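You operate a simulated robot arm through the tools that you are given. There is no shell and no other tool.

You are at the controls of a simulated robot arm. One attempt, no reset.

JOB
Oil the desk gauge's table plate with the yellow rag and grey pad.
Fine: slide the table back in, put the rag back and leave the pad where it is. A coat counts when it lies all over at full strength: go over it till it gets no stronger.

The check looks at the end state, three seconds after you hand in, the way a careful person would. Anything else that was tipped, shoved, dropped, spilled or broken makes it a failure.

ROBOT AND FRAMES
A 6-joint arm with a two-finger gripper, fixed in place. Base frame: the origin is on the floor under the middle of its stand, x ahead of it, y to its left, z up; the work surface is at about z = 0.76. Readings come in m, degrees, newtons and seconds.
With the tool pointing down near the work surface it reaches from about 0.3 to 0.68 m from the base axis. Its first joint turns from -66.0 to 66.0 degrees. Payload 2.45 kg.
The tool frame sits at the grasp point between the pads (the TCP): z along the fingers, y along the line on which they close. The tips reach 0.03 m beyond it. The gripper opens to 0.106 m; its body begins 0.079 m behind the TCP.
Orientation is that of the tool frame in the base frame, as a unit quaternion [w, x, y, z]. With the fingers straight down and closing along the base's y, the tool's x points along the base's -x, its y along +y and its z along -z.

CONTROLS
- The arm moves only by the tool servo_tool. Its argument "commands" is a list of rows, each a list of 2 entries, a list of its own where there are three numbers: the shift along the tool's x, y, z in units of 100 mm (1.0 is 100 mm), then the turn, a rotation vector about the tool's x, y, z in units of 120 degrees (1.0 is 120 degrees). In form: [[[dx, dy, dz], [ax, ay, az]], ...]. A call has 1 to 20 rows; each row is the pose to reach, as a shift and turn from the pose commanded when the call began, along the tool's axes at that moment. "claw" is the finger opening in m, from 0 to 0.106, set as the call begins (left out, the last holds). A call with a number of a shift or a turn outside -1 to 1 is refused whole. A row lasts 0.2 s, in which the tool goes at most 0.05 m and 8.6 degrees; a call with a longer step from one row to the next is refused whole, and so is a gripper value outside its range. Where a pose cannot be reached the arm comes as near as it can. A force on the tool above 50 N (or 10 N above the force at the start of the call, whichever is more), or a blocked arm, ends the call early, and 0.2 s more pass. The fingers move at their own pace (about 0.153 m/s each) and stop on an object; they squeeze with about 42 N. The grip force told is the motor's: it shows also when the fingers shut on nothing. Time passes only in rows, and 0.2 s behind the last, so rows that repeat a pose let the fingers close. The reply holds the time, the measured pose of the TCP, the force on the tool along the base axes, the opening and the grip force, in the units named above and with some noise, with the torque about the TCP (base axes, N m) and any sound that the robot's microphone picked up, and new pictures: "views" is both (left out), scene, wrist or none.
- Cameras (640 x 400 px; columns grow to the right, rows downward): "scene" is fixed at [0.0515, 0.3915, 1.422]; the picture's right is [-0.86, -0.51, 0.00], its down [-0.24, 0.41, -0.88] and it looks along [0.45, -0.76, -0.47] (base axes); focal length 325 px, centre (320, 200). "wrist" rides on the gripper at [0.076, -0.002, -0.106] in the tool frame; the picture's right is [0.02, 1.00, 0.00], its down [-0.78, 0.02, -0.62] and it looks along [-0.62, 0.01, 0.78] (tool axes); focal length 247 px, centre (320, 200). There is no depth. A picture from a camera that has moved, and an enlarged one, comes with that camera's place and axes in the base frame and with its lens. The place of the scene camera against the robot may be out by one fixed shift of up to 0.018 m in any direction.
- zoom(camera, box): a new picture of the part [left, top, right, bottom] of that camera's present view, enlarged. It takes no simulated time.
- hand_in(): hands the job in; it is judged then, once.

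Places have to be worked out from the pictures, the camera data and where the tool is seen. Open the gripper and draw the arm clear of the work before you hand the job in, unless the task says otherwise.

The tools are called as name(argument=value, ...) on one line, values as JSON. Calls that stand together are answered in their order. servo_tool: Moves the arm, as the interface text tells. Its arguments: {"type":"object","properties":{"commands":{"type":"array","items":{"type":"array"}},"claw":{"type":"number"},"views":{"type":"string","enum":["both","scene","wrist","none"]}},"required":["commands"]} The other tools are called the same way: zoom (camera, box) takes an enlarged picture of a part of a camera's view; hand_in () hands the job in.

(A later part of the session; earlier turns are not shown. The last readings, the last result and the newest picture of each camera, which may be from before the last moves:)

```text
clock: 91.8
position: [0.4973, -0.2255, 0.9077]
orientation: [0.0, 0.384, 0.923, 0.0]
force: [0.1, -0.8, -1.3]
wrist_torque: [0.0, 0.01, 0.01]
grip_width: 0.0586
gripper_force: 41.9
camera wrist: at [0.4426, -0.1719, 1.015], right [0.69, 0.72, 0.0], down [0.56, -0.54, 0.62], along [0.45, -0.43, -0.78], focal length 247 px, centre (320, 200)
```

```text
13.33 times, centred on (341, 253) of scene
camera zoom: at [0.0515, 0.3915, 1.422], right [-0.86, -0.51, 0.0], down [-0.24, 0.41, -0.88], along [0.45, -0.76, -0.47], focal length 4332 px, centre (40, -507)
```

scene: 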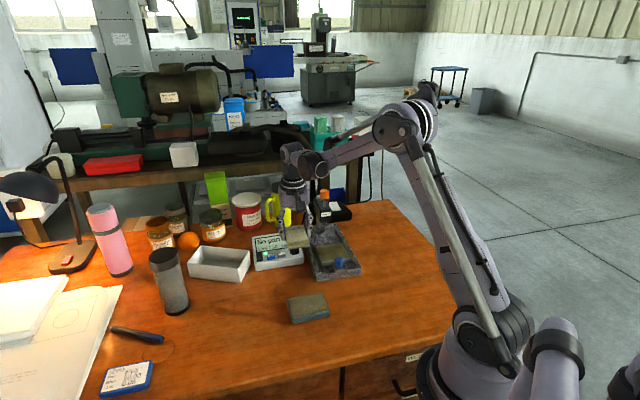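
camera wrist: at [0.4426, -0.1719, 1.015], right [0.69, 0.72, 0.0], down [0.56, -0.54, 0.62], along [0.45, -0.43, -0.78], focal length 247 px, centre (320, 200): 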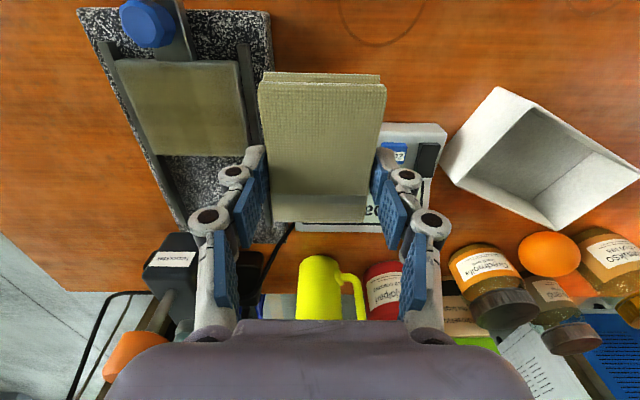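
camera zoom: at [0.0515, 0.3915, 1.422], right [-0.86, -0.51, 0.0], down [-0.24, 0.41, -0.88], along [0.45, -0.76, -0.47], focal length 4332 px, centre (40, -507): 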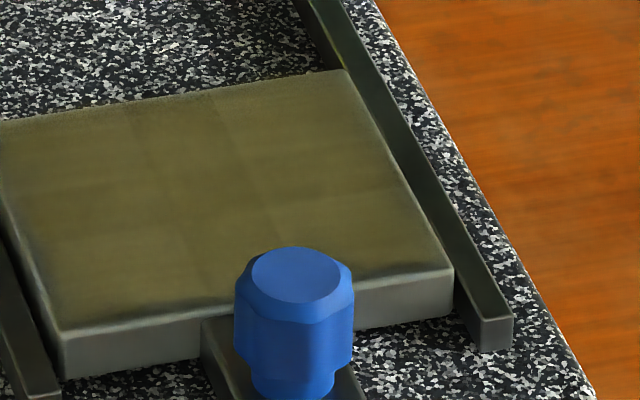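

The film hardly changed compared with the last look, and faint bands and a paler rim remain. I zoom in tighter on the plate and on the rag's colour to judge whether the rag is running dry.

zoom(camera="wrist", box=[150, 50, 250, 112])

zoom(camera="wrist", box=[150, 100, 250, 162])

zoom(camera="wrist", box=[220, 30, 420, 240])

zoom(camera="scene", box=[270, 210, 370, 330])

```text
6.40 times, centred on (200, 81) of wrist
camera zoom: at [0.4426, -0.1719, 1.015], right [0.69, 0.72, 0.0], down [0.56, -0.54, 0.62], along [0.45, -0.43, -0.78], focal length 1581 px, centre (1088, 962)
```

zoom: 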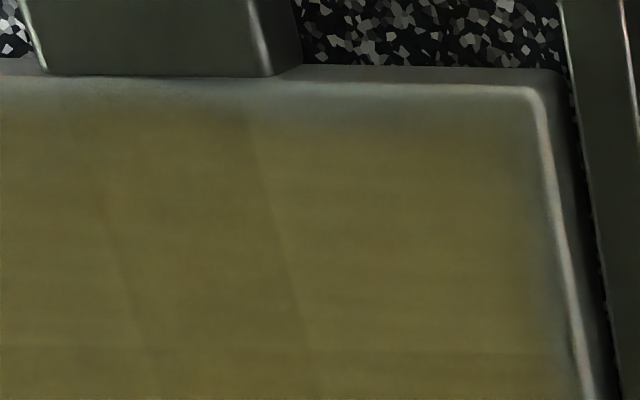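

```text
6.40 times, centred on (200, 131) of wrist
camera zoom: at [0.4426, -0.1719, 1.015], right [0.69, 0.72, 0.0], down [0.56, -0.54, 0.62], along [0.45, -0.43, -0.78], focal length 1581 px, centre (1088, 642)
```

zoom: 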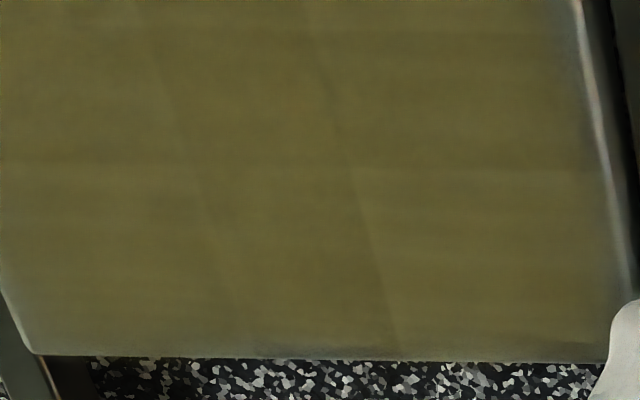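

```text
1.90 times, centred on (320, 135) of wrist
camera zoom: at [0.4426, -0.1719, 1.015], right [0.69, 0.72, 0.0], down [0.56, -0.54, 0.62], along [0.45, -0.43, -0.78], focal length 470 px, centre (320, 324)
```

zoom: 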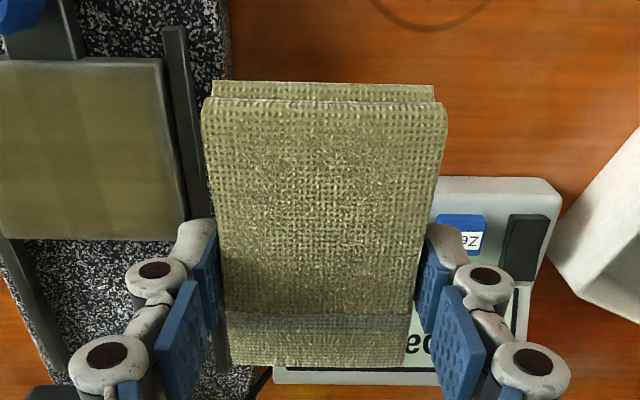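

```text
3.33 times, centred on (320, 270) of scene
camera zoom: at [0.0515, 0.3915, 1.422], right [-0.86, -0.51, 0.0], down [-0.24, 0.41, -0.88], along [0.45, -0.76, -0.47], focal length 1083 px, centre (320, -33)
```

zoom: 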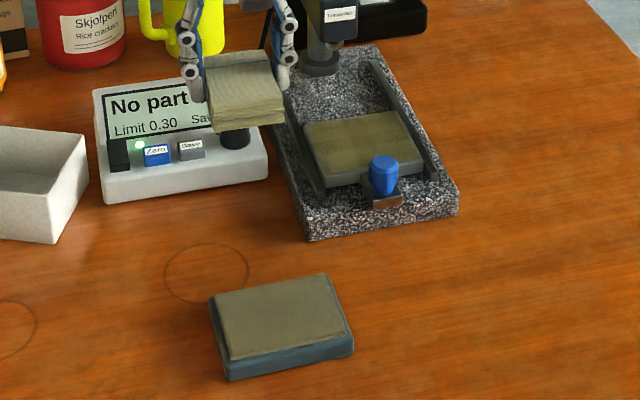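

I can't tell whether this is full strength or the rag is just running dry, so I reload it on the pad and see if further passes make the film stronger. I carry the rag straight back over the pad at this height.

servo_tool(commands=[[[0.2, 0.01, 0], [0, 0, 0]], [[0.45, 0.02, 0], [0, 0, 0]], [[0.7, 0.03, 0], [0, 0, 0]], [[0.9, 0.04, 0], [0, 0, 0]], [[0.9, 0.04, 0], [0, 0, 0]]], views="none")

servo_tool(commands=[[[0.2, 0.01, 0], [0, 0, 0]], [[0.45, 0.02, 0], [0, 0, 0]], [[0.7, 0.04, 0], [0, 0, 0]], [[0.735, 0.04, 0.2], [0, 0, 0]], [[0.735, 0.04, 0.45], [0, 0, 0]], [[0.735, 0.04, 0.6], [0, 0, 0]], [[0.735, 0.04, 0.6], [0, 0, 0]]])

zoom(camera="scene", box=[250, 240, 360, 340])

```text
clock: 93.0
position: [0.4372, -0.1593, 0.9071]
orientation: [0.001, 0.384, 0.923, 0.0]
force: [-0.1, -0.6, -0.8]
wrist_torque: [0.02, 0.03, 0.01]
grip_width: 0.0584
gripper_force: 42.3
```

```text
clock: 94.6
position: [0.3881, -0.1065, 0.8463]
orientation: [0.0, 0.384, 0.923, 0.0]
force: [0.2, 0.6, -0.9]
wrist_torque: [0.0, 0.01, 0.01]
grip_width: 0.0586
gripper_force: 42.1
camera wrist: at [0.3333, -0.0524, 0.9534], right [0.69, 0.72, 0.0], down [0.56, -0.54, 0.62], along [0.45, -0.43, -0.78], focal length 247 px, centre (320, 200)
```

scene: 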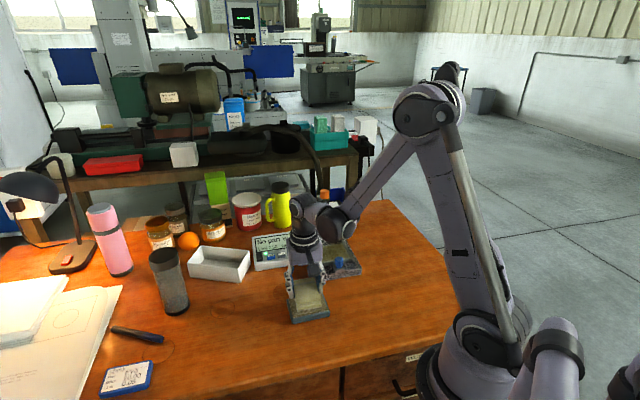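
wrist: 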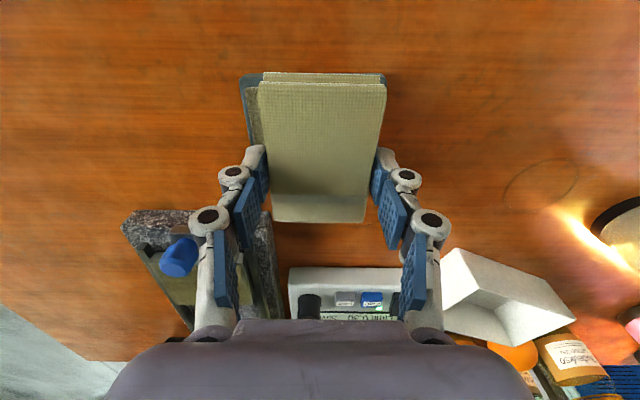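

```text
4.00 times, centred on (305, 290) of scene
camera zoom: at [0.0515, 0.3915, 1.422], right [-0.86, -0.51, 0.0], down [-0.24, 0.41, -0.88], along [0.45, -0.76, -0.47], focal length 1300 px, centre (380, -160)
```

zoom: 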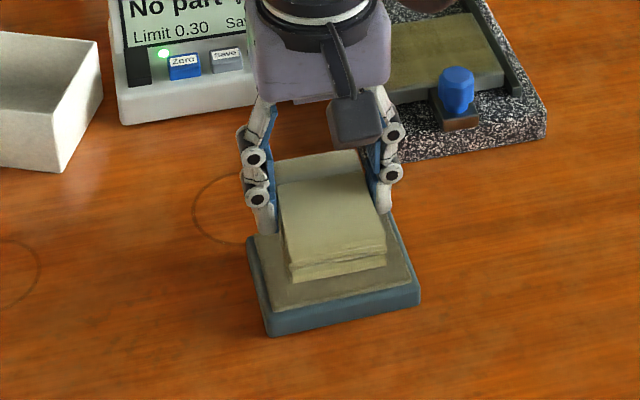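

The rag is over the pad (pad unmoved). I lower in steps to make contact again.

servo_tool(commands=[[[0, 0, 0.15], [0, 0, 0]], [[0, 0, 0.26], [0, 0, 0]], [[0, 0, 0.28], [0, 0, 0]], [[0, 0, 0.28], [0, 0, 0]]], views="none")

servo_tool(commands=[[[0, 0, 0.008], [0, 0, 0]], [[0, 0, 0.015], [0, 0, 0]], [[0, 0, 0.015], [0, 0, 0]]], views="none")

servo_tool(commands=[[[0, 0, 0.005], [0, 0, 0]], [[0, 0, 0.01], [0, 0, 0]], [[0, 0, 0.01], [0, 0, 0]]], views="none")

```text
clock: 95.6
position: [0.3872, -0.1073, 0.8189]
orientation: [0.0, 0.383, 0.924, 0.0]
force: [0.9, 0.6, -0.4]
wrist_torque: [-0.02, -0.02, -0.05]
grip_width: 0.0587
gripper_force: 42.3
```

```text
clock: 96.4
position: [0.3884, -0.1054, 0.8169]
orientation: [0.001, 0.384, 0.923, 0.0]
force: [0.5, -0.8, -0.4]
wrist_torque: [0.0, -0.01, -0.01]
grip_width: 0.0587
gripper_force: 42.1
```

```text
clock: 97.2
position: [0.3892, -0.1051, 0.8181]
orientation: [0.001, 0.384, 0.923, 0.0]
force: [2.9, 1.9, 21.5]
wrist_torque: [0.03, 0.02, -0.01]
grip_width: 0.0587
gripper_force: 41.9
```

Contact at about 21 N. I ease slightly and hold for a second so it takes up oil.

servo_tool(commands=[[[0, 0, -0.003], [0, 0, 0]], [[0, 0, -0.003], [0, 0, 0]], [[0, 0, -0.003], [0, 0, 0]], [[0, 0, -0.003], [0, 0, 0]], [[0, 0, -0.003], [0, 0, 0]]])

zoom(camera="scene", box=[250, 240, 360, 340])

zoom(camera="wrist", box=[220, 30, 420, 240])

```text
clock: 98.4
position: [0.3876, -0.1066, 0.8166]
orientation: [0.0, 0.383, 0.924, -0.001]
force: [4.9, 2.7, 15.1]
wrist_torque: [0.08, -0.17, 0.03]
grip_width: 0.0588
gripper_force: 42.6
camera wrist: at [0.3331, -0.0519, 0.9233], right [0.69, 0.72, 0.0], down [0.56, -0.54, 0.62], along [0.45, -0.43, -0.78], focal length 247 px, centre (320, 200)
```

scene: 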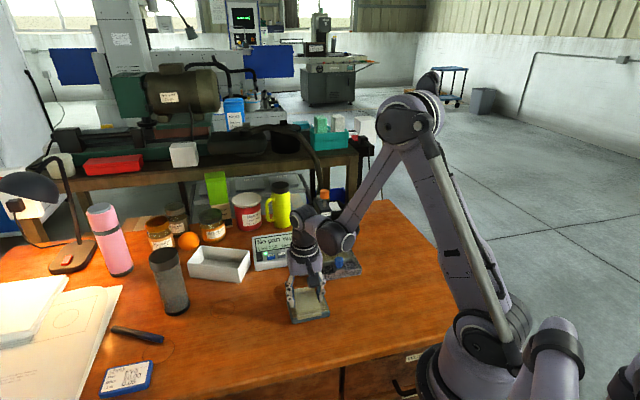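
wrist: 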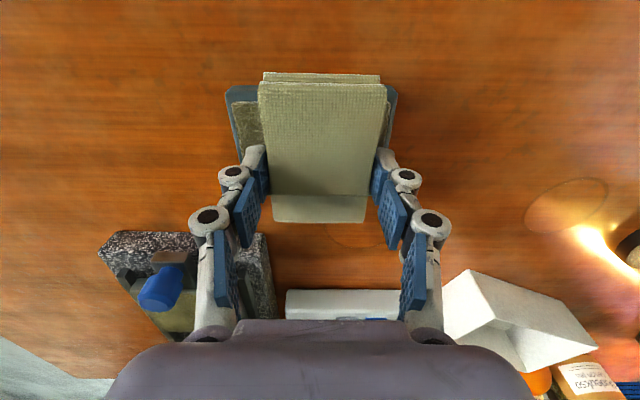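

```text
4.00 times, centred on (305, 290) of scene
camera zoom: at [0.0514, 0.3916, 1.422], right [-0.86, -0.51, 0.0], down [-0.24, 0.41, -0.88], along [0.45, -0.76, -0.47], focal length 1300 px, centre (380, -160)
```

zoom: 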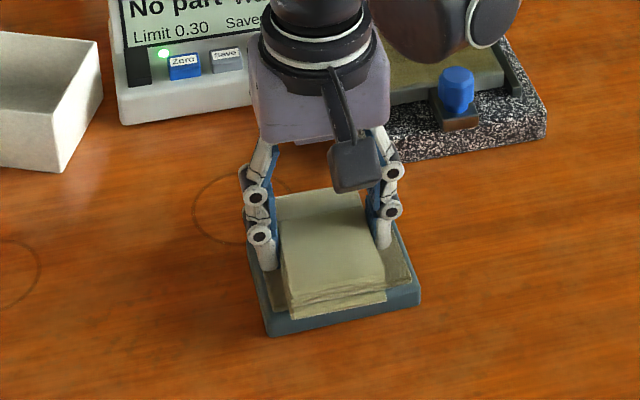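

```text
1.90 times, centred on (320, 135) of wrist
camera zoom: at [0.3331, -0.0519, 0.9233], right [0.69, 0.72, 0.0], down [0.56, -0.54, 0.62], along [0.45, -0.43, -0.78], focal length 470 px, centre (320, 324)
```

zoom: 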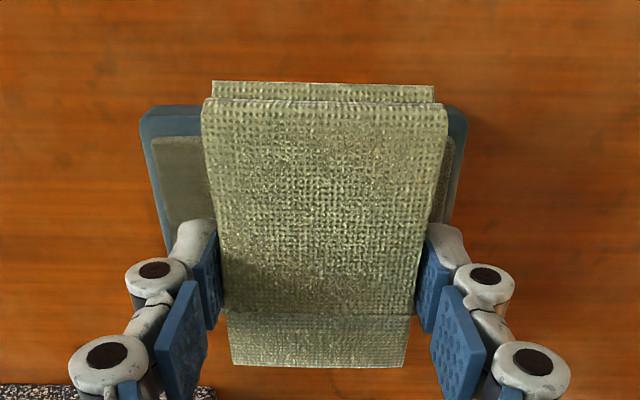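

The rag is visibly greyer again, so it had been partly used up and the reload worked. I lift off and go back over the plate.

servo_tool(commands=[[[0, 0, -0.05], [0, 0, 0]], [[0, 0, -0.25], [0, 0, 0]], [[0, 0, -0.6], [0, 0, 0]], [[0, 0, -0.9], [0, 0, 0]], [[-0.3, -0.15, -0.9], [0, 0, 0]], [[-0.6, -0.35, -0.9], [0, 0, 0]], [[-0.9, -0.5, -0.9], [0, 0, 0]], [[-1.0, -0.6, -0.9], [0, 0, 0]], [[-1.0, -0.6, -0.9], [0, 0, 0]]], views="scene")

zoom(camera="scene", box=[250, 220, 380, 340])

```text
clock: 100.4
position: [0.4151, -0.2189, 0.9077]
orientation: [0.0, 0.384, 0.923, 0.0]
force: [-1.0, -0.6, 0.1]
wrist_torque: [0.02, 0.0, 0.01]
grip_width: 0.0588
gripper_force: 42.0
```

scene: 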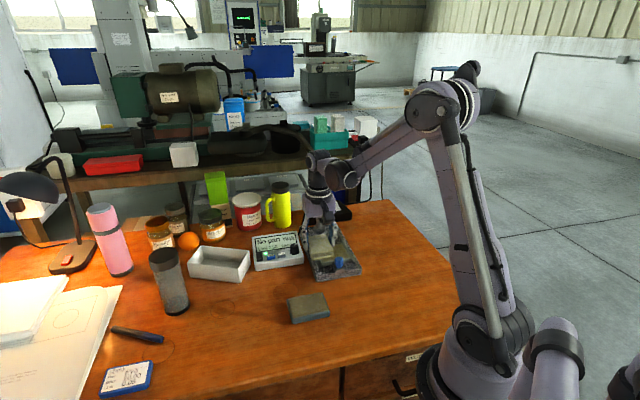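

```text
3.33 times, centred on (315, 280) of scene
camera zoom: at [0.0515, 0.3915, 1.422], right [-0.86, -0.51, 0.0], down [-0.24, 0.41, -0.88], along [0.45, -0.76, -0.47], focal length 1083 px, centre (337, -67)
```

zoom: 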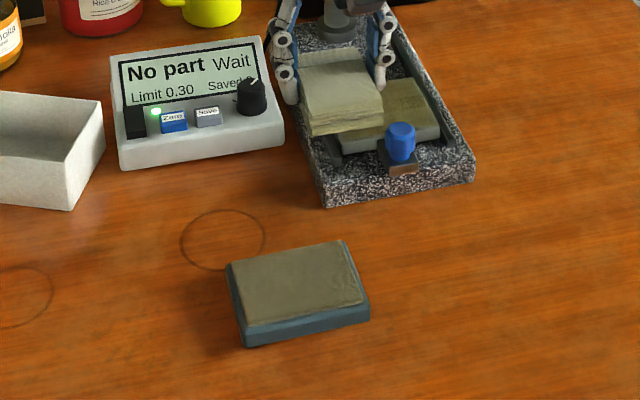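

The pad is still in place. I move the remaining distance over the plate and lower to just above it.

servo_tool(commands=[[[-0.25, -0.12, 0], [0, 0, 0]], [[-0.5, -0.25, 0], [0, 0, 0]], [[-0.635, -0.32, 0], [0, 0, 0]], [[-0.635, -0.32, 0.25], [0, 0, 0]], [[-0.635, -0.32, 0.5], [0, 0, 0]], [[-0.635, -0.32, 0.62], [0, 0, 0]], [[-0.635, -0.32, 0.66], [0, 0, 0]], [[-0.635, -0.32, 0.66], [0, 0, 0]]], views="wrist")

zoom(camera="wrist", box=[180, 0, 400, 160])

```text
clock: 102.2
position: [0.4362, -0.2861, 0.8399]
orientation: [0.0, 0.384, 0.923, 0.0]
force: [0.8, 0.3, -0.7]
wrist_torque: [-0.03, -0.03, 0.0]
grip_width: 0.0586
gripper_force: 42.2
camera wrist: at [0.3825, -0.2324, 0.9471], right [0.69, 0.72, 0.0], down [0.56, -0.54, 0.62], along [0.45, -0.43, -0.78], focal length 247 px, centre (320, 200)
```

wrist: 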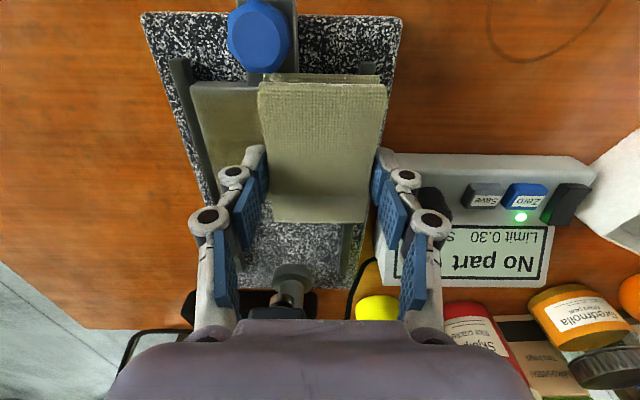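

```text
2.50 times, centred on (290, 80) of wrist
camera zoom: at [0.3825, -0.2324, 0.9471], right [0.69, 0.72, 0.0], down [0.56, -0.54, 0.62], along [0.45, -0.43, -0.78], focal length 617 px, centre (395, 500)
```

zoom: 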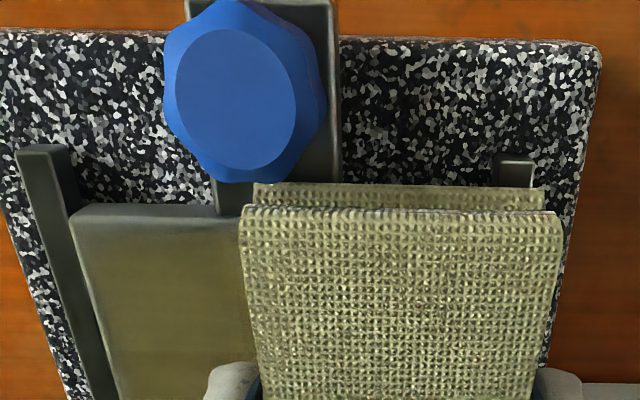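

The rag end is a hair from the knob, as intended. I lower to contact.

servo_tool(commands=[[[0, 0, 0.015], [0, 0, 0]], [[0, 0, 0.03], [0, 0, 0]], [[0, 0, 0.03], [0, 0, 0]]], views="none")

servo_tool(commands=[[[0, 0, 0.005], [0, 0, 0]], [[0, 0, 0.005], [0, 0, 0]]], views="none")

servo_tool(commands=[[[0, 0, 0.004], [0, 0, 0]], [[0, 0, 0.004], [0, 0, 0]]], views="none")

```text
clock: 103.0
position: [0.4369, -0.2876, 0.8383]
orientation: [-0.001, 0.384, 0.923, 0.0]
force: [-0.8, -0.7, 0.0]
wrist_torque: [0.0, 0.01, 0.01]
grip_width: 0.059
gripper_force: 41.4
```

```text
clock: 103.6
position: [0.438, -0.2869, 0.8376]
orientation: [0.001, 0.384, 0.923, 0.0]
force: [-1.7, 0.4, 10.8]
wrist_torque: [-0.07, 0.06, -0.01]
grip_width: 0.059
gripper_force: 42.2
```

```text
clock: 104.2
position: [0.4364, -0.2861, 0.838]
orientation: [0.001, 0.384, 0.923, -0.002]
force: [-0.3, -1.6, 10.9]
wrist_torque: [-0.02, 0.07, 0.01]
grip_width: 0.0588
gripper_force: 42.0
```

11 N. I sweep across and back with fresh oil.

servo_tool(commands=[[[0, -0.05, 0], [0, 0, 0]], [[0, -0.1, -0.001], [0, 0, 0]], [[0, -0.15, -0.002], [0, 0, 0]], [[0, -0.2, -0.002], [0, 0, 0]], [[0, -0.25, -0.002], [0, 0, 0]], [[0, -0.3, -0.002], [0, 0, 0]], [[0, -0.35, -0.002], [0, 0, 0]], [[0, -0.4, -0.001], [0, 0, 0]], [[0, -0.45, 0], [0, 0, 0]], [[0, -0.5, 0.001], [0, 0, 0]], [[0, -0.52, 0.001], [0, 0, 0]], [[0, -0.52, 0.001], [0, 0, 0]]], views="wrist")

servo_tool(commands=[[[0, 0.05, -0.001], [0, 0, 0]], [[0, 0.1, -0.002], [0, 0, 0]], [[0, 0.15, -0.003], [0, 0, 0]], [[0, 0.2, -0.003], [0, 0, 0]], [[0, 0.25, -0.003], [0, 0, 0]], [[0, 0.3, -0.002], [0, 0, 0]], [[0, 0.35, -0.001], [0, 0, 0]], [[0, 0.4, 0], [0, 0, 0]], [[0, 0.45, 0.001], [0, 0, 0]], [[0, 0.5, 0.002], [0, 0, 0]], [[0, 0.52, 0.003], [0, 0, 0]], [[0, 0.52, 0.003], [0, 0, 0]]], views="wrist")

zoom(camera="scene", box=[310, 220, 360, 270])

```text
clock: 106.8
position: [0.4012, -0.3229, 0.8373]
orientation: [0.0, 0.384, 0.923, 0.0]
force: [0.8, -0.8, 0.2]
wrist_torque: [0.0, -0.04, -0.01]
grip_width: 0.0586
gripper_force: 42.3
camera wrist: at [0.3465, -0.2694, 0.9444], right [0.69, 0.72, 0.0], down [0.56, -0.54, 0.62], along [0.45, -0.43, -0.78], focal length 247 px, centre (320, 200)
```

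wrist: 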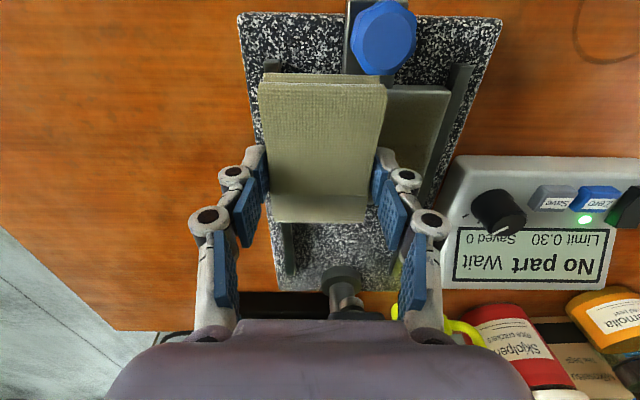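

```text
clock: 109.4
position: [0.437, -0.2865, 0.8369]
orientation: [-0.001, 0.385, 0.923, -0.003]
force: [-13.1, -12.8, 40.0]
wrist_torque: [-0.22, 0.38, 0.01]
grip_width: 0.0589
gripper_force: 41.6
camera wrist: at [0.3821, -0.2329, 0.9437], right [0.69, 0.72, 0.0], down [0.56, -0.54, 0.62], along [0.45, -0.44, -0.78], focal length 247 px, centre (320, 200)
```

wrist: 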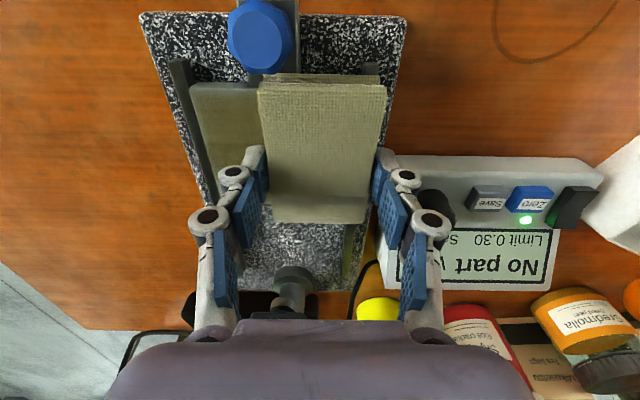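

```text
8.00 times, centred on (335, 245) of scene
camera zoom: at [0.0507, 0.3916, 1.422], right [-0.86, -0.51, 0.0], down [-0.24, 0.41, -0.88], along [0.45, -0.76, -0.47], focal length 2599 px, centre (200, -160)
```

zoom: 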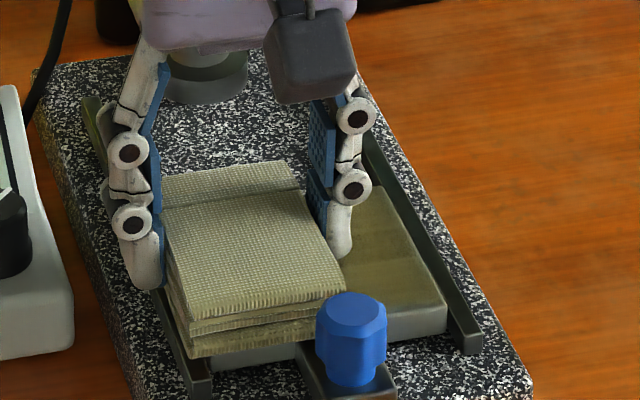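

Pressure swung from near 0 to 40 N between the ends, so I use shorter calls with feedback. I raise 0.4 mm and sweep back in two halves.

servo_tool(commands=[[[0, 0, -0.004], [0, 0, 0]], [[0, -0.05, -0.004], [0, 0, 0]], [[0, -0.1, -0.004], [0, 0, 0]], [[0, -0.15, -0.004], [0, 0, 0]], [[0, -0.2, -0.004], [0, 0, 0]], [[0, -0.26, -0.004], [0, 0, 0]]], views="none")

servo_tool(commands=[[[0, -0.05, 0.001], [0, 0, 0]], [[0, -0.1, 0.002], [0, 0, 0]], [[0, -0.15, 0.003], [0, 0, 0]], [[0, -0.2, 0.003], [0, 0, 0]], [[0, -0.26, 0.004], [0, 0, 0]], [[0, -0.26, 0.004], [0, 0, 0]]], views="none")

```text
clock: 110.8
position: [0.419, -0.3049, 0.8363]
orientation: [0.002, 0.385, 0.923, 0.0]
force: [6.4, 5.4, 16.7]
wrist_torque: [0.48, -0.6, -0.03]
grip_width: 0.0587
gripper_force: 41.7
```

```text
clock: 112.2
position: [0.3996, -0.324, 0.8368]
orientation: [0.0, 0.385, 0.923, -0.001]
force: [1.9, 1.3, 5.6]
wrist_torque: [0.14, -0.16, -0.06]
grip_width: 0.0587
gripper_force: 41.9
```

servo_tool(commands=[[[0, 0, 0.003], [0, 0, 0]], [[0, 0.05, 0.003], [0, 0, 0]], [[0, 0.1, 0.002], [0, 0, 0]], [[0, 0.15, 0.001], [0, 0, 0]], [[0, 0.2, 0], [0, 0, 0]], [[0, 0.26, 0], [0, 0, 0]]], views="none")

servo_tool(commands=[[[0, 0.05, 0], [0, 0, 0]], [[0, 0.1, 0.001], [0, 0, 0]], [[0, 0.15, 0.001], [0, 0, 0]], [[0, 0.2, 0.002], [0, 0, 0]], [[0, 0.26, 0.002], [0, 0, 0]], [[0, 0.26, 0.002], [0, 0, 0]]], views="none")

```text
clock: 113.6
position: [0.4179, -0.3046, 0.8353]
orientation: [0.0, 0.384, 0.923, 0.0]
force: [-3.0, -1.7, 5.9]
wrist_torque: [0.11, -0.05, 0.0]
grip_width: 0.0587
gripper_force: 41.8
```

```text
clock: 115.0
position: [0.4389, -0.2857, 0.8365]
orientation: [0.0, 0.384, 0.923, 0.0]
force: [-0.2, -0.4, -1.3]
wrist_torque: [0.02, 0.0, -0.04]
grip_width: 0.0589
gripper_force: 42.1
```

The rag has crept up about 4 mm in the grip, leaving little cloth below the fingertips. I'll set it down centred on the plate, release, raise the fingers and re-grip so it protrudes properly again.

servo_tool(commands=[[[0, -0.05, 0.001], [0, 0, 0]], [[0, -0.1, 0.001], [0, 0, 0]], [[0, -0.15, 0.001], [0, 0, 0]], [[0, -0.2, 0], [0, 0, 0]], [[0, -0.26, 0], [0, 0, 0]], [[0, -0.26, 0], [0, 0, 0]]], views="none")

```text
clock: 116.4
position: [0.4184, -0.303, 0.8368]
orientation: [0.0, 0.385, 0.923, 0.0]
force: [1.5, 0.5, 1.6]
wrist_torque: [0.04, -0.07, 0.0]
grip_width: 0.0589
gripper_force: 41.6
```

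Resting lightly on the plate (1.6 N). I open the fingers a little and look.

servo_tool(commands=[[[0, 0, 0], [0, 0, 0]], [[0, 0, 0], [0, 0, 0]], [[0, 0, 0], [0, 0, 0]]], claw=0.075)

zoom(camera="wrist", box=[200, 20, 440, 240])

zoom(camera="scene", box=[310, 220, 360, 270])

```text
clock: 117.2
position: [0.4177, -0.3052, 0.8367]
orientation: [0.0, 0.385, 0.923, -0.001]
force: [0.1, -0.6, -0.4]
wrist_torque: [-0.01, -0.03, 0.01]
grip_width: 0.0752
gripper_force: 0.1
camera wrist: at [0.3643, -0.2504, 0.9433], right [0.69, 0.72, 0.0], down [0.56, -0.54, 0.62], along [0.45, -0.43, -0.78], focal length 247 px, centre (320, 200)
```

scene: 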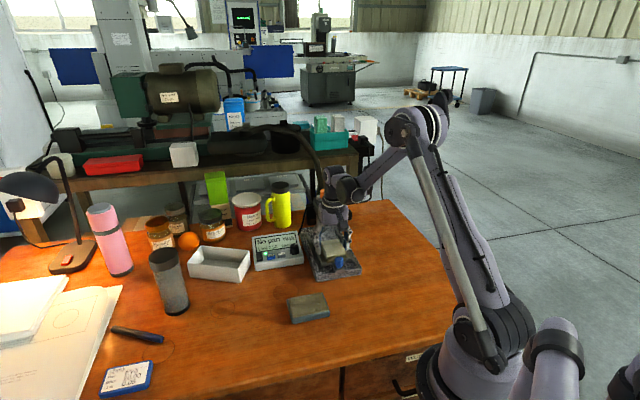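
wrist: 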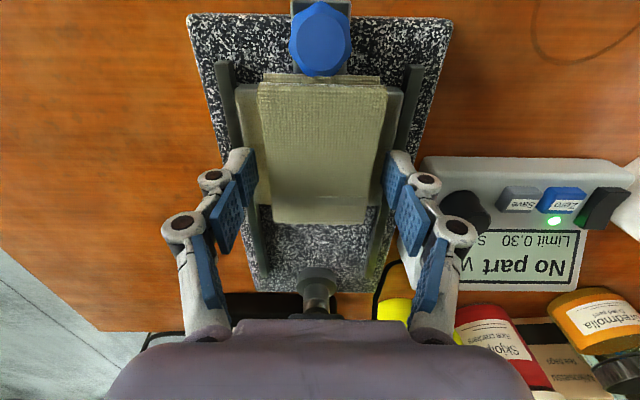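

```text
1.82 times, centred on (320, 130) of wrist
camera zoom: at [0.3643, -0.2504, 0.9433], right [0.69, 0.72, 0.0], down [0.56, -0.54, 0.62], along [0.45, -0.43, -0.78], focal length 449 px, centre (320, 327)
```

zoom: 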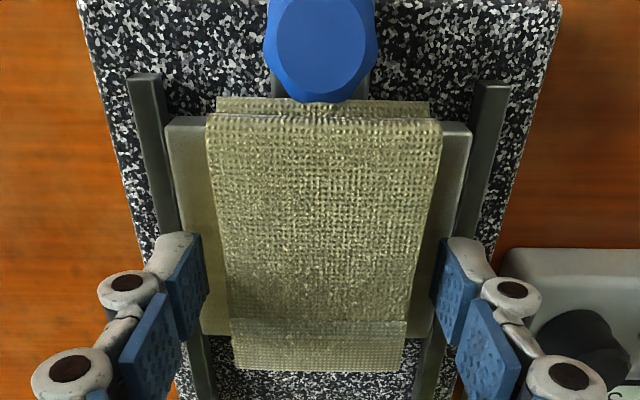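

```text
8.00 times, centred on (335, 245) of scene
camera zoom: at [0.0515, 0.3915, 1.422], right [-0.86, -0.51, 0.0], down [-0.24, 0.41, -0.88], along [0.45, -0.76, -0.47], focal length 2599 px, centre (200, -160)
```

zoom: 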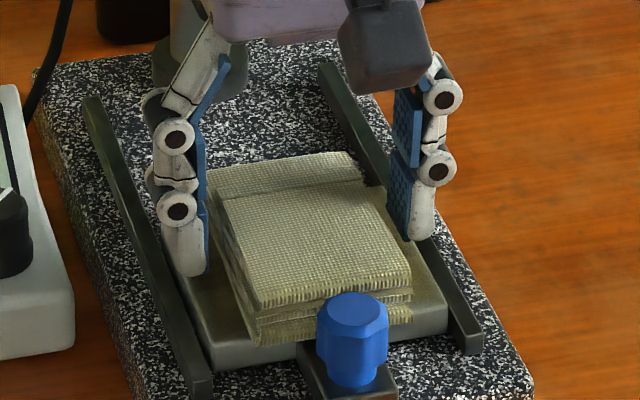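

The rag rests flat on the plate, just clear of the knob. I raise the open fingers 4 mm and grip it again.

servo_tool(commands=[[[0, 0, -0.02], [0, 0, 0]], [[0, 0, -0.04], [0, 0, 0]], [[0, 0, -0.04], [0, 0, 0]]], views="none")

servo_tool(commands=[[[0, 0, 0], [0, 0, 0]], [[0, 0, 0], [0, 0, 0]], [[0, 0, 0], [0, 0, 0]]], claw=0.04)

zoom(camera="scene", box=[310, 220, 360, 270])

```text
clock: 118.0
position: [0.4193, -0.3047, 0.8417]
orientation: [0.0, 0.384, 0.923, 0.0]
force: [0.8, -0.5, -0.4]
wrist_torque: [-0.03, -0.01, 0.02]
grip_width: 0.0752
gripper_force: 0.0
```

```text
clock: 118.8
position: [0.4199, -0.3032, 0.8404]
orientation: [0.001, 0.384, 0.924, 0.0]
force: [1.1, -0.1, 8.2]
wrist_torque: [0.05, -0.01, -0.02]
grip_width: 0.0589
gripper_force: 42.3
camera wrist: at [0.3645, -0.2503, 0.9479], right [0.69, 0.72, 0.0], down [0.56, -0.54, 0.62], along [0.45, -0.43, -0.78], focal length 247 px, centre (320, 200)
```

scene: 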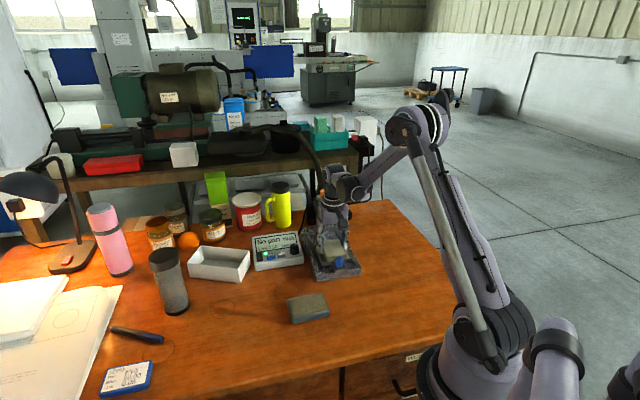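
wrist: 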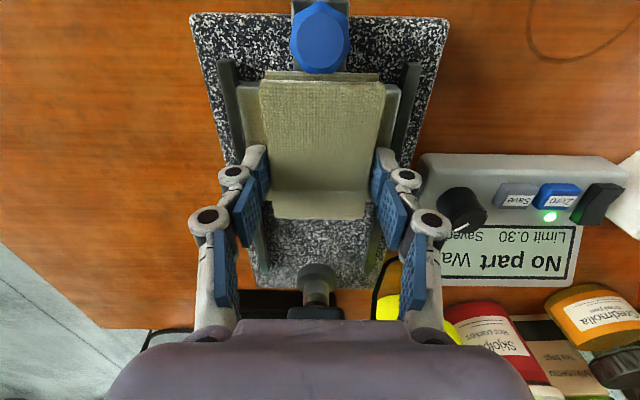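

```text
8.00 times, centred on (335, 245) of scene
camera zoom: at [0.0514, 0.3916, 1.422], right [-0.86, -0.51, 0.0], down [-0.24, 0.41, -0.88], along [0.45, -0.76, -0.47], focal length 2599 px, centre (200, -160)
```

zoom: 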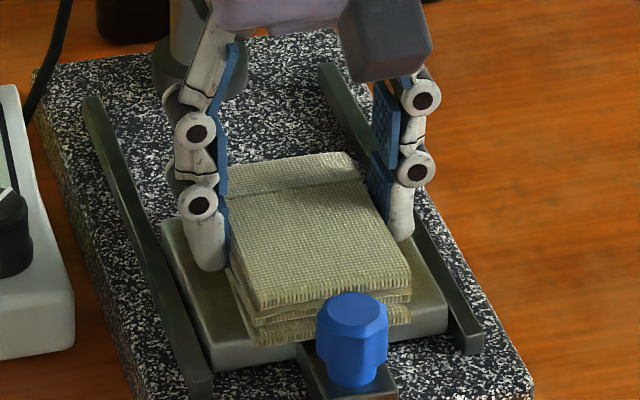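

Re-gripped with 8 N resting pressure. I sweep to one side in a short call, check, then the other.

servo_tool(commands=[[[0, 0.05, 0], [0, 0, 0]], [[0, 0.1, 0.001], [0, 0, 0]], [[0, 0.15, 0.001], [0, 0, 0]], [[0, 0.2, 0.002], [0, 0, 0]], [[0, 0.26, 0.002], [0, 0, 0]], [[0, 0.26, 0.002], [0, 0, 0]]], views="none")

servo_tool(commands=[[[0, -0.05, 0], [0, 0, 0]], [[0, -0.1, 0], [0, 0, 0]], [[0, -0.15, -0.001], [0, 0, 0]], [[0, -0.2, -0.002], [0, 0, 0]], [[0, -0.26, -0.002], [0, 0, 0]]], views="none")

servo_tool(commands=[[[0, -0.05, 0], [0, 0, 0]], [[0, -0.1, 0.001], [0, 0, 0]], [[0, -0.15, 0.001], [0, 0, 0]], [[0, -0.2, 0.002], [0, 0, 0]], [[0, -0.26, 0.002], [0, 0, 0]], [[0, -0.26, 0.002], [0, 0, 0]]], views="none")

```text
clock: 120.2
position: [0.4367, -0.2866, 0.8399]
orientation: [0.0, 0.384, 0.923, -0.002]
force: [-9.3, -10.5, 35.2]
wrist_torque: [-0.28, 0.43, 0.0]
grip_width: 0.0587
gripper_force: 41.5
```

```text
clock: 121.4
position: [0.4193, -0.3043, 0.8404]
orientation: [0.0, 0.385, 0.923, -0.001]
force: [2.1, 2.1, 5.9]
wrist_torque: [0.19, -0.29, 0.02]
grip_width: 0.0587
gripper_force: 42.0
```

```text
clock: 122.8
position: [0.4003, -0.3229, 0.8408]
orientation: [0.001, 0.385, 0.923, 0.0]
force: [3.4, 2.2, 11.8]
wrist_torque: [0.33, -0.37, 0.0]
grip_width: 0.0587
gripper_force: 41.7
```

Good, 6–12 N on that stroke. I continue with return strokes.

servo_tool(commands=[[[0, 0.05, 0], [0, 0, 0]], [[0, 0.1, 0], [0, 0, 0]], [[0, 0.15, 0], [0, 0, 0]], [[0, 0.2, 0], [0, 0, 0]], [[0, 0.26, 0], [0, 0, 0]]], views="none")

servo_tool(commands=[[[0, 0.05, 0], [0, 0, 0]], [[0, 0.1, 0], [0, 0, 0]], [[0, 0.15, 0], [0, 0, 0]], [[0, 0.2, 0], [0, 0, 0]], [[0, 0.26, 0], [0, 0, 0]], [[0, 0.26, 0], [0, 0, 0]]], views="wrist")

zoom(camera="wrist", box=[180, 20, 400, 180])

zoom(camera="scene", box=[310, 220, 360, 270])

```text
clock: 124.0
position: [0.4183, -0.3056, 0.84]
orientation: [0.0, 0.385, 0.923, 0.0]
force: [-3.4, -2.9, 8.9]
wrist_torque: [0.0, -0.04, 0.0]
grip_width: 0.0589
gripper_force: 42.4
```

```text
clock: 125.4
position: [0.4376, -0.2868, 0.8399]
orientation: [0.0, 0.386, 0.923, -0.002]
force: [-7.8, -7.7, 23.7]
wrist_torque: [-0.2, 0.26, 0.01]
grip_width: 0.0588
gripper_force: 42.1
camera wrist: at [0.3825, -0.2323, 0.9469], right [0.69, 0.72, 0.0], down [0.56, -0.54, 0.62], along [0.45, -0.43, -0.78], focal length 247 px, centre (320, 200)
```

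wrist: 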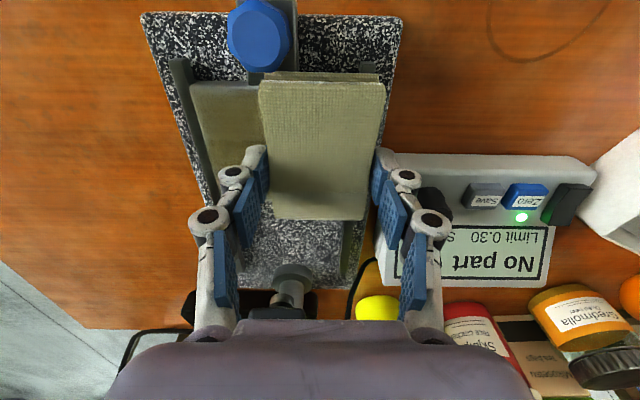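

```text
2.50 times, centred on (290, 100) of wrist
camera zoom: at [0.3825, -0.2323, 0.9469], right [0.69, 0.72, 0.0], down [0.56, -0.54, 0.62], along [0.45, -0.43, -0.78], focal length 617 px, centre (395, 450)
```

zoom: 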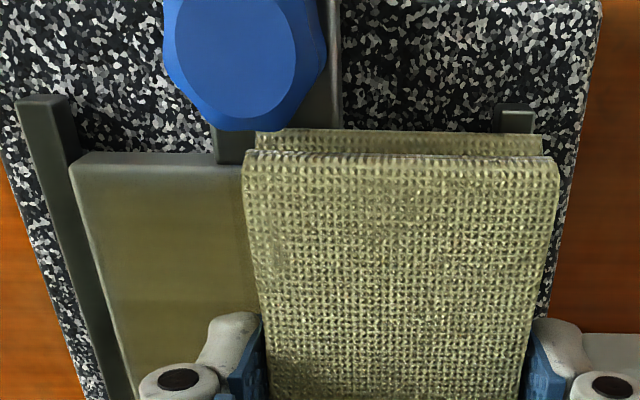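

```text
8.00 times, centred on (335, 245) of scene
camera zoom: at [0.051, 0.3916, 1.422], right [-0.86, -0.51, 0.0], down [-0.24, 0.41, -0.88], along [0.45, -0.76, -0.47], focal length 2599 px, centre (200, -160)
```

zoom: 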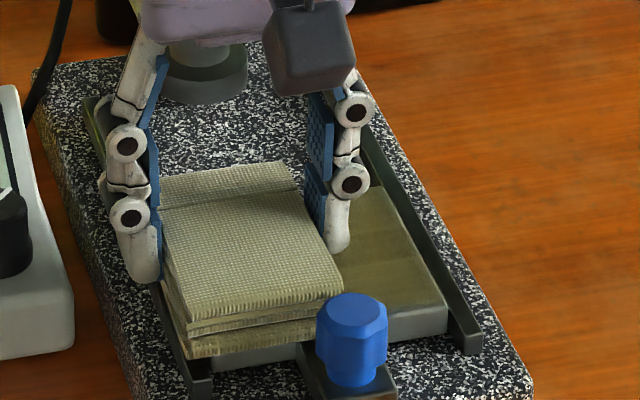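

I lift off and move to the same viewing spot as before to compare the film directly.

servo_tool(commands=[[[0, 0, -0.1], [0, 0, 0]], [[0, 0, -0.4], [0, 0, 0]], [[0, 0, -0.67], [0, 0, 0]], [[0, 0.35, -0.67], [0, 0, 0]], [[0, 0.7, -0.67], [0, 0, 0]], [[0, 0.84, -0.67], [0, 0, 0]], [[0, 0.84, -0.67], [0, 0, 0]]])

zoom(camera="wrist", box=[140, 30, 265, 160])

zoom(camera="wrist", box=[150, 50, 250, 112])

zoom(camera="scene", box=[325, 238, 357, 268])

zoom(camera="wrist", box=[220, 30, 420, 240])

```text
clock: 127.0
position: [0.4979, -0.2279, 0.9074]
orientation: [0.0, 0.384, 0.923, 0.0]
force: [0.7, -0.2, -0.1]
wrist_torque: [-0.03, 0.01, 0.0]
grip_width: 0.0585
gripper_force: 41.8
camera wrist: at [0.4431, -0.1735, 1.0141], right [0.69, 0.72, 0.0], down [0.56, -0.54, 0.62], along [0.45, -0.43, -0.78], focal length 247 px, centre (320, 200)
```

scene: 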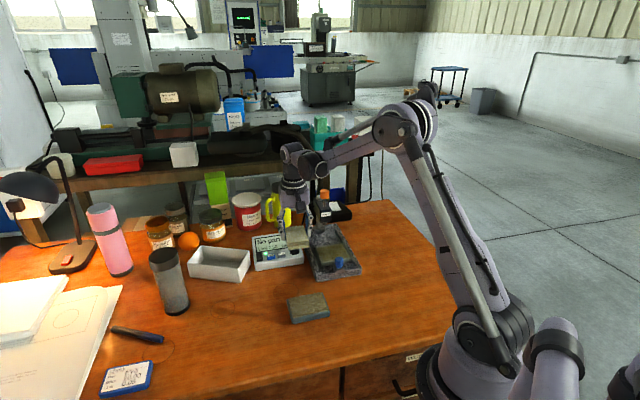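
wrist: 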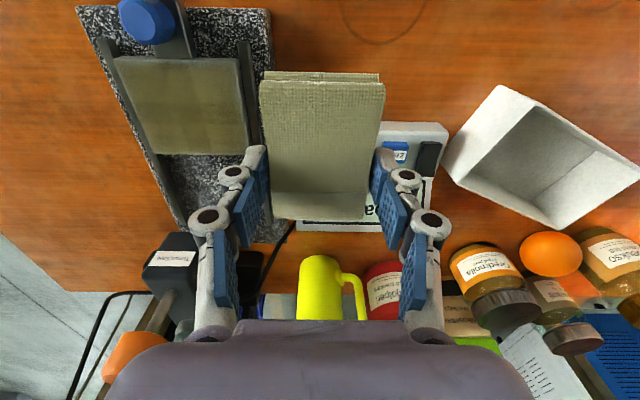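

```text
3.08 times, centred on (202, 95) of wrist
camera zoom: at [0.4431, -0.1735, 1.0141], right [0.69, 0.72, 0.0], down [0.56, -0.54, 0.62], along [0.45, -0.43, -0.78], focal length 760 px, centre (682, 523)
```

zoom: 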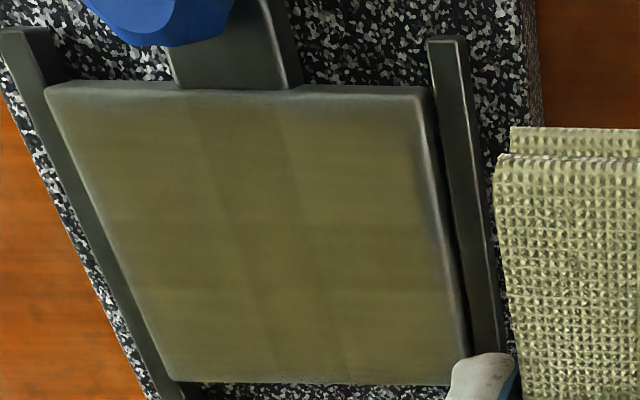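

```text
6.40 times, centred on (200, 81) of wrist
camera zoom: at [0.4431, -0.1735, 1.0141], right [0.69, 0.72, 0.0], down [0.56, -0.54, 0.62], along [0.45, -0.43, -0.78], focal length 1581 px, centre (1088, 962)
```

zoom: 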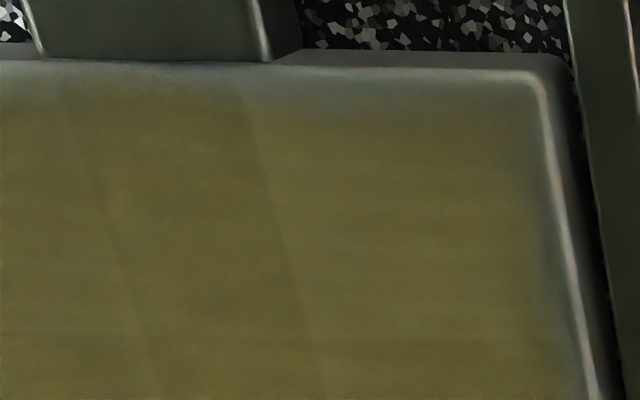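

```text
13.33 times, centred on (341, 253) of scene
camera zoom: at [0.0515, 0.3915, 1.422], right [-0.86, -0.51, 0.0], down [-0.24, 0.41, -0.88], along [0.45, -0.76, -0.47], focal length 4332 px, centre (40, -507)
```

zoom: 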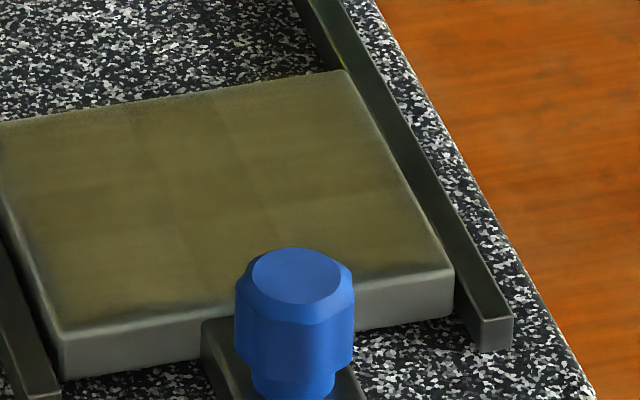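

```text
1.90 times, centred on (320, 135) of wrist
camera zoom: at [0.4431, -0.1735, 1.0141], right [0.69, 0.72, 0.0], down [0.56, -0.54, 0.62], along [0.45, -0.43, -0.78], focal length 470 px, centre (320, 324)
```

zoom: 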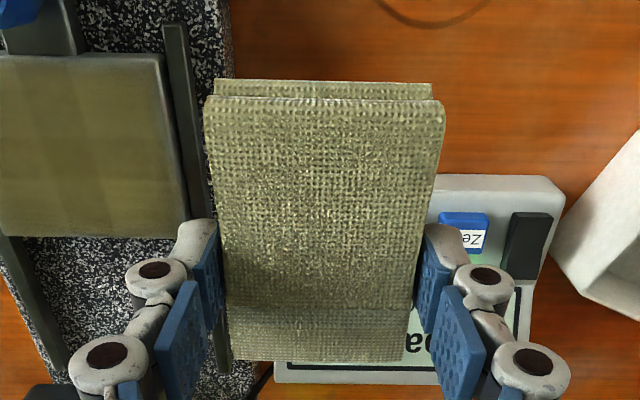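

The film looks identical to the last inspection despite the fresh oil, which suggests it is at full strength. I check the edges and corners at high magnification for thin spots.

zoom(camera="wrist", box=[205, 50, 250, 80])

zoom(camera="wrist", box=[150, 50, 195, 80])

zoom(camera="wrist", box=[165, 130, 210, 160])

zoom(camera="wrist", box=[210, 130, 255, 160])

zoom(camera="scene", box=[326, 258, 342, 268])

```text
13.33 times, centred on (228, 65) of wrist
camera zoom: at [0.4431, -0.1735, 1.0141], right [0.69, 0.72, 0.0], down [0.56, -0.54, 0.62], along [0.45, -0.43, -0.78], focal length 3293 px, centre (1553, 2000)
```

zoom: 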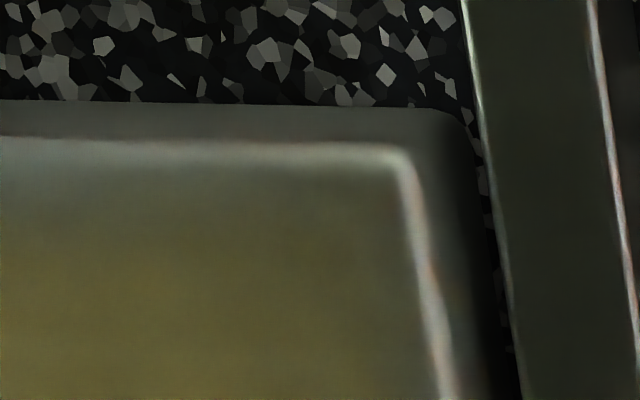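

```text
13.33 times, centred on (172, 65) of wrist
camera zoom: at [0.4431, -0.1735, 1.0141], right [0.69, 0.72, 0.0], down [0.56, -0.54, 0.62], along [0.45, -0.43, -0.78], focal length 3293 px, centre (2287, 2000)
```

zoom: 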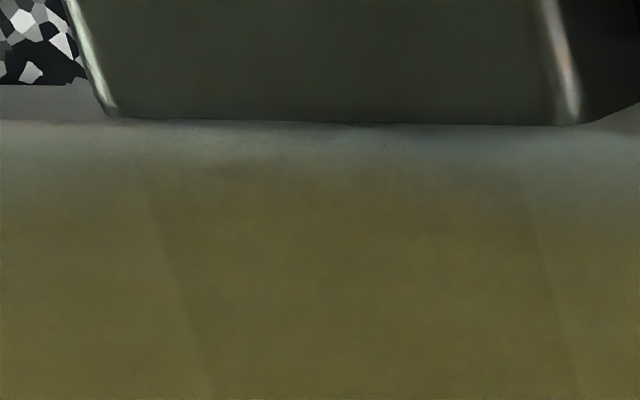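

```text
13.33 times, centred on (188, 145) of wrist
camera zoom: at [0.4431, -0.1735, 1.0141], right [0.69, 0.72, 0.0], down [0.56, -0.54, 0.62], along [0.45, -0.43, -0.78], focal length 3293 px, centre (2087, 933)
```

zoom: 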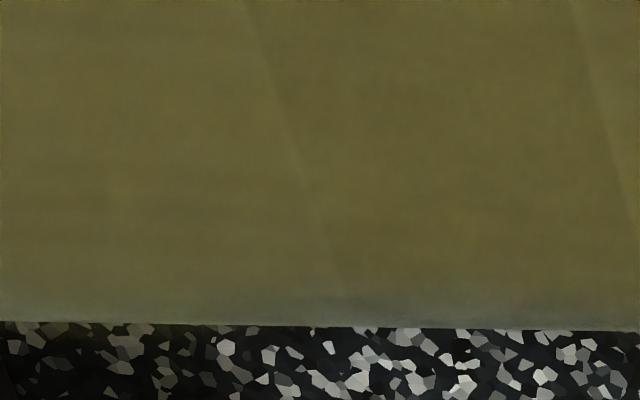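

```text
13.33 times, centred on (232, 145) of wrist
camera zoom: at [0.4431, -0.1735, 1.0141], right [0.69, 0.72, 0.0], down [0.56, -0.54, 0.62], along [0.45, -0.43, -0.78], focal length 3293 px, centre (1487, 933)
```

zoom: 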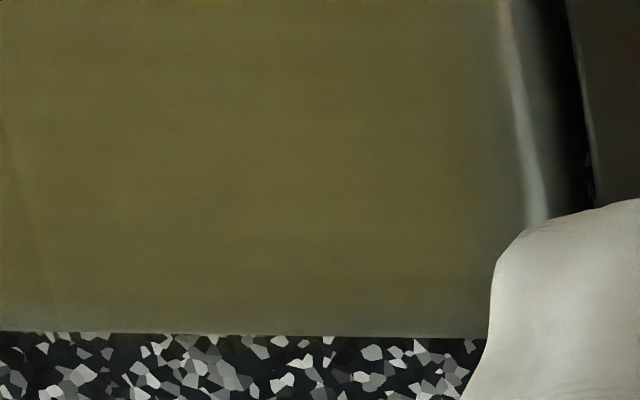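

```text
16.00 times, centred on (334, 263) of scene
camera zoom: at [0.0515, 0.3915, 1.422], right [-0.86, -0.51, 0.0], down [-0.24, 0.41, -0.88], along [0.45, -0.76, -0.47], focal length 5198 px, centre (96, -808)
```

zoom: 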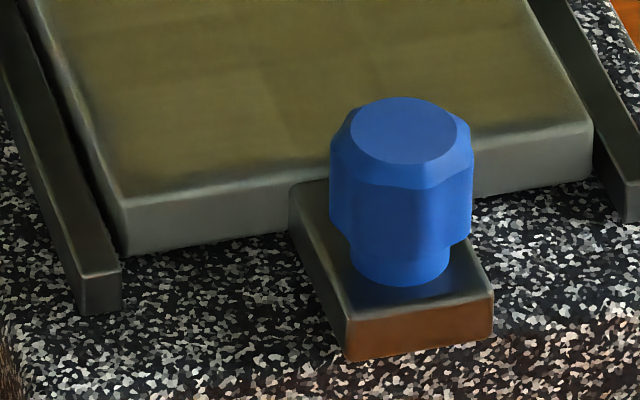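

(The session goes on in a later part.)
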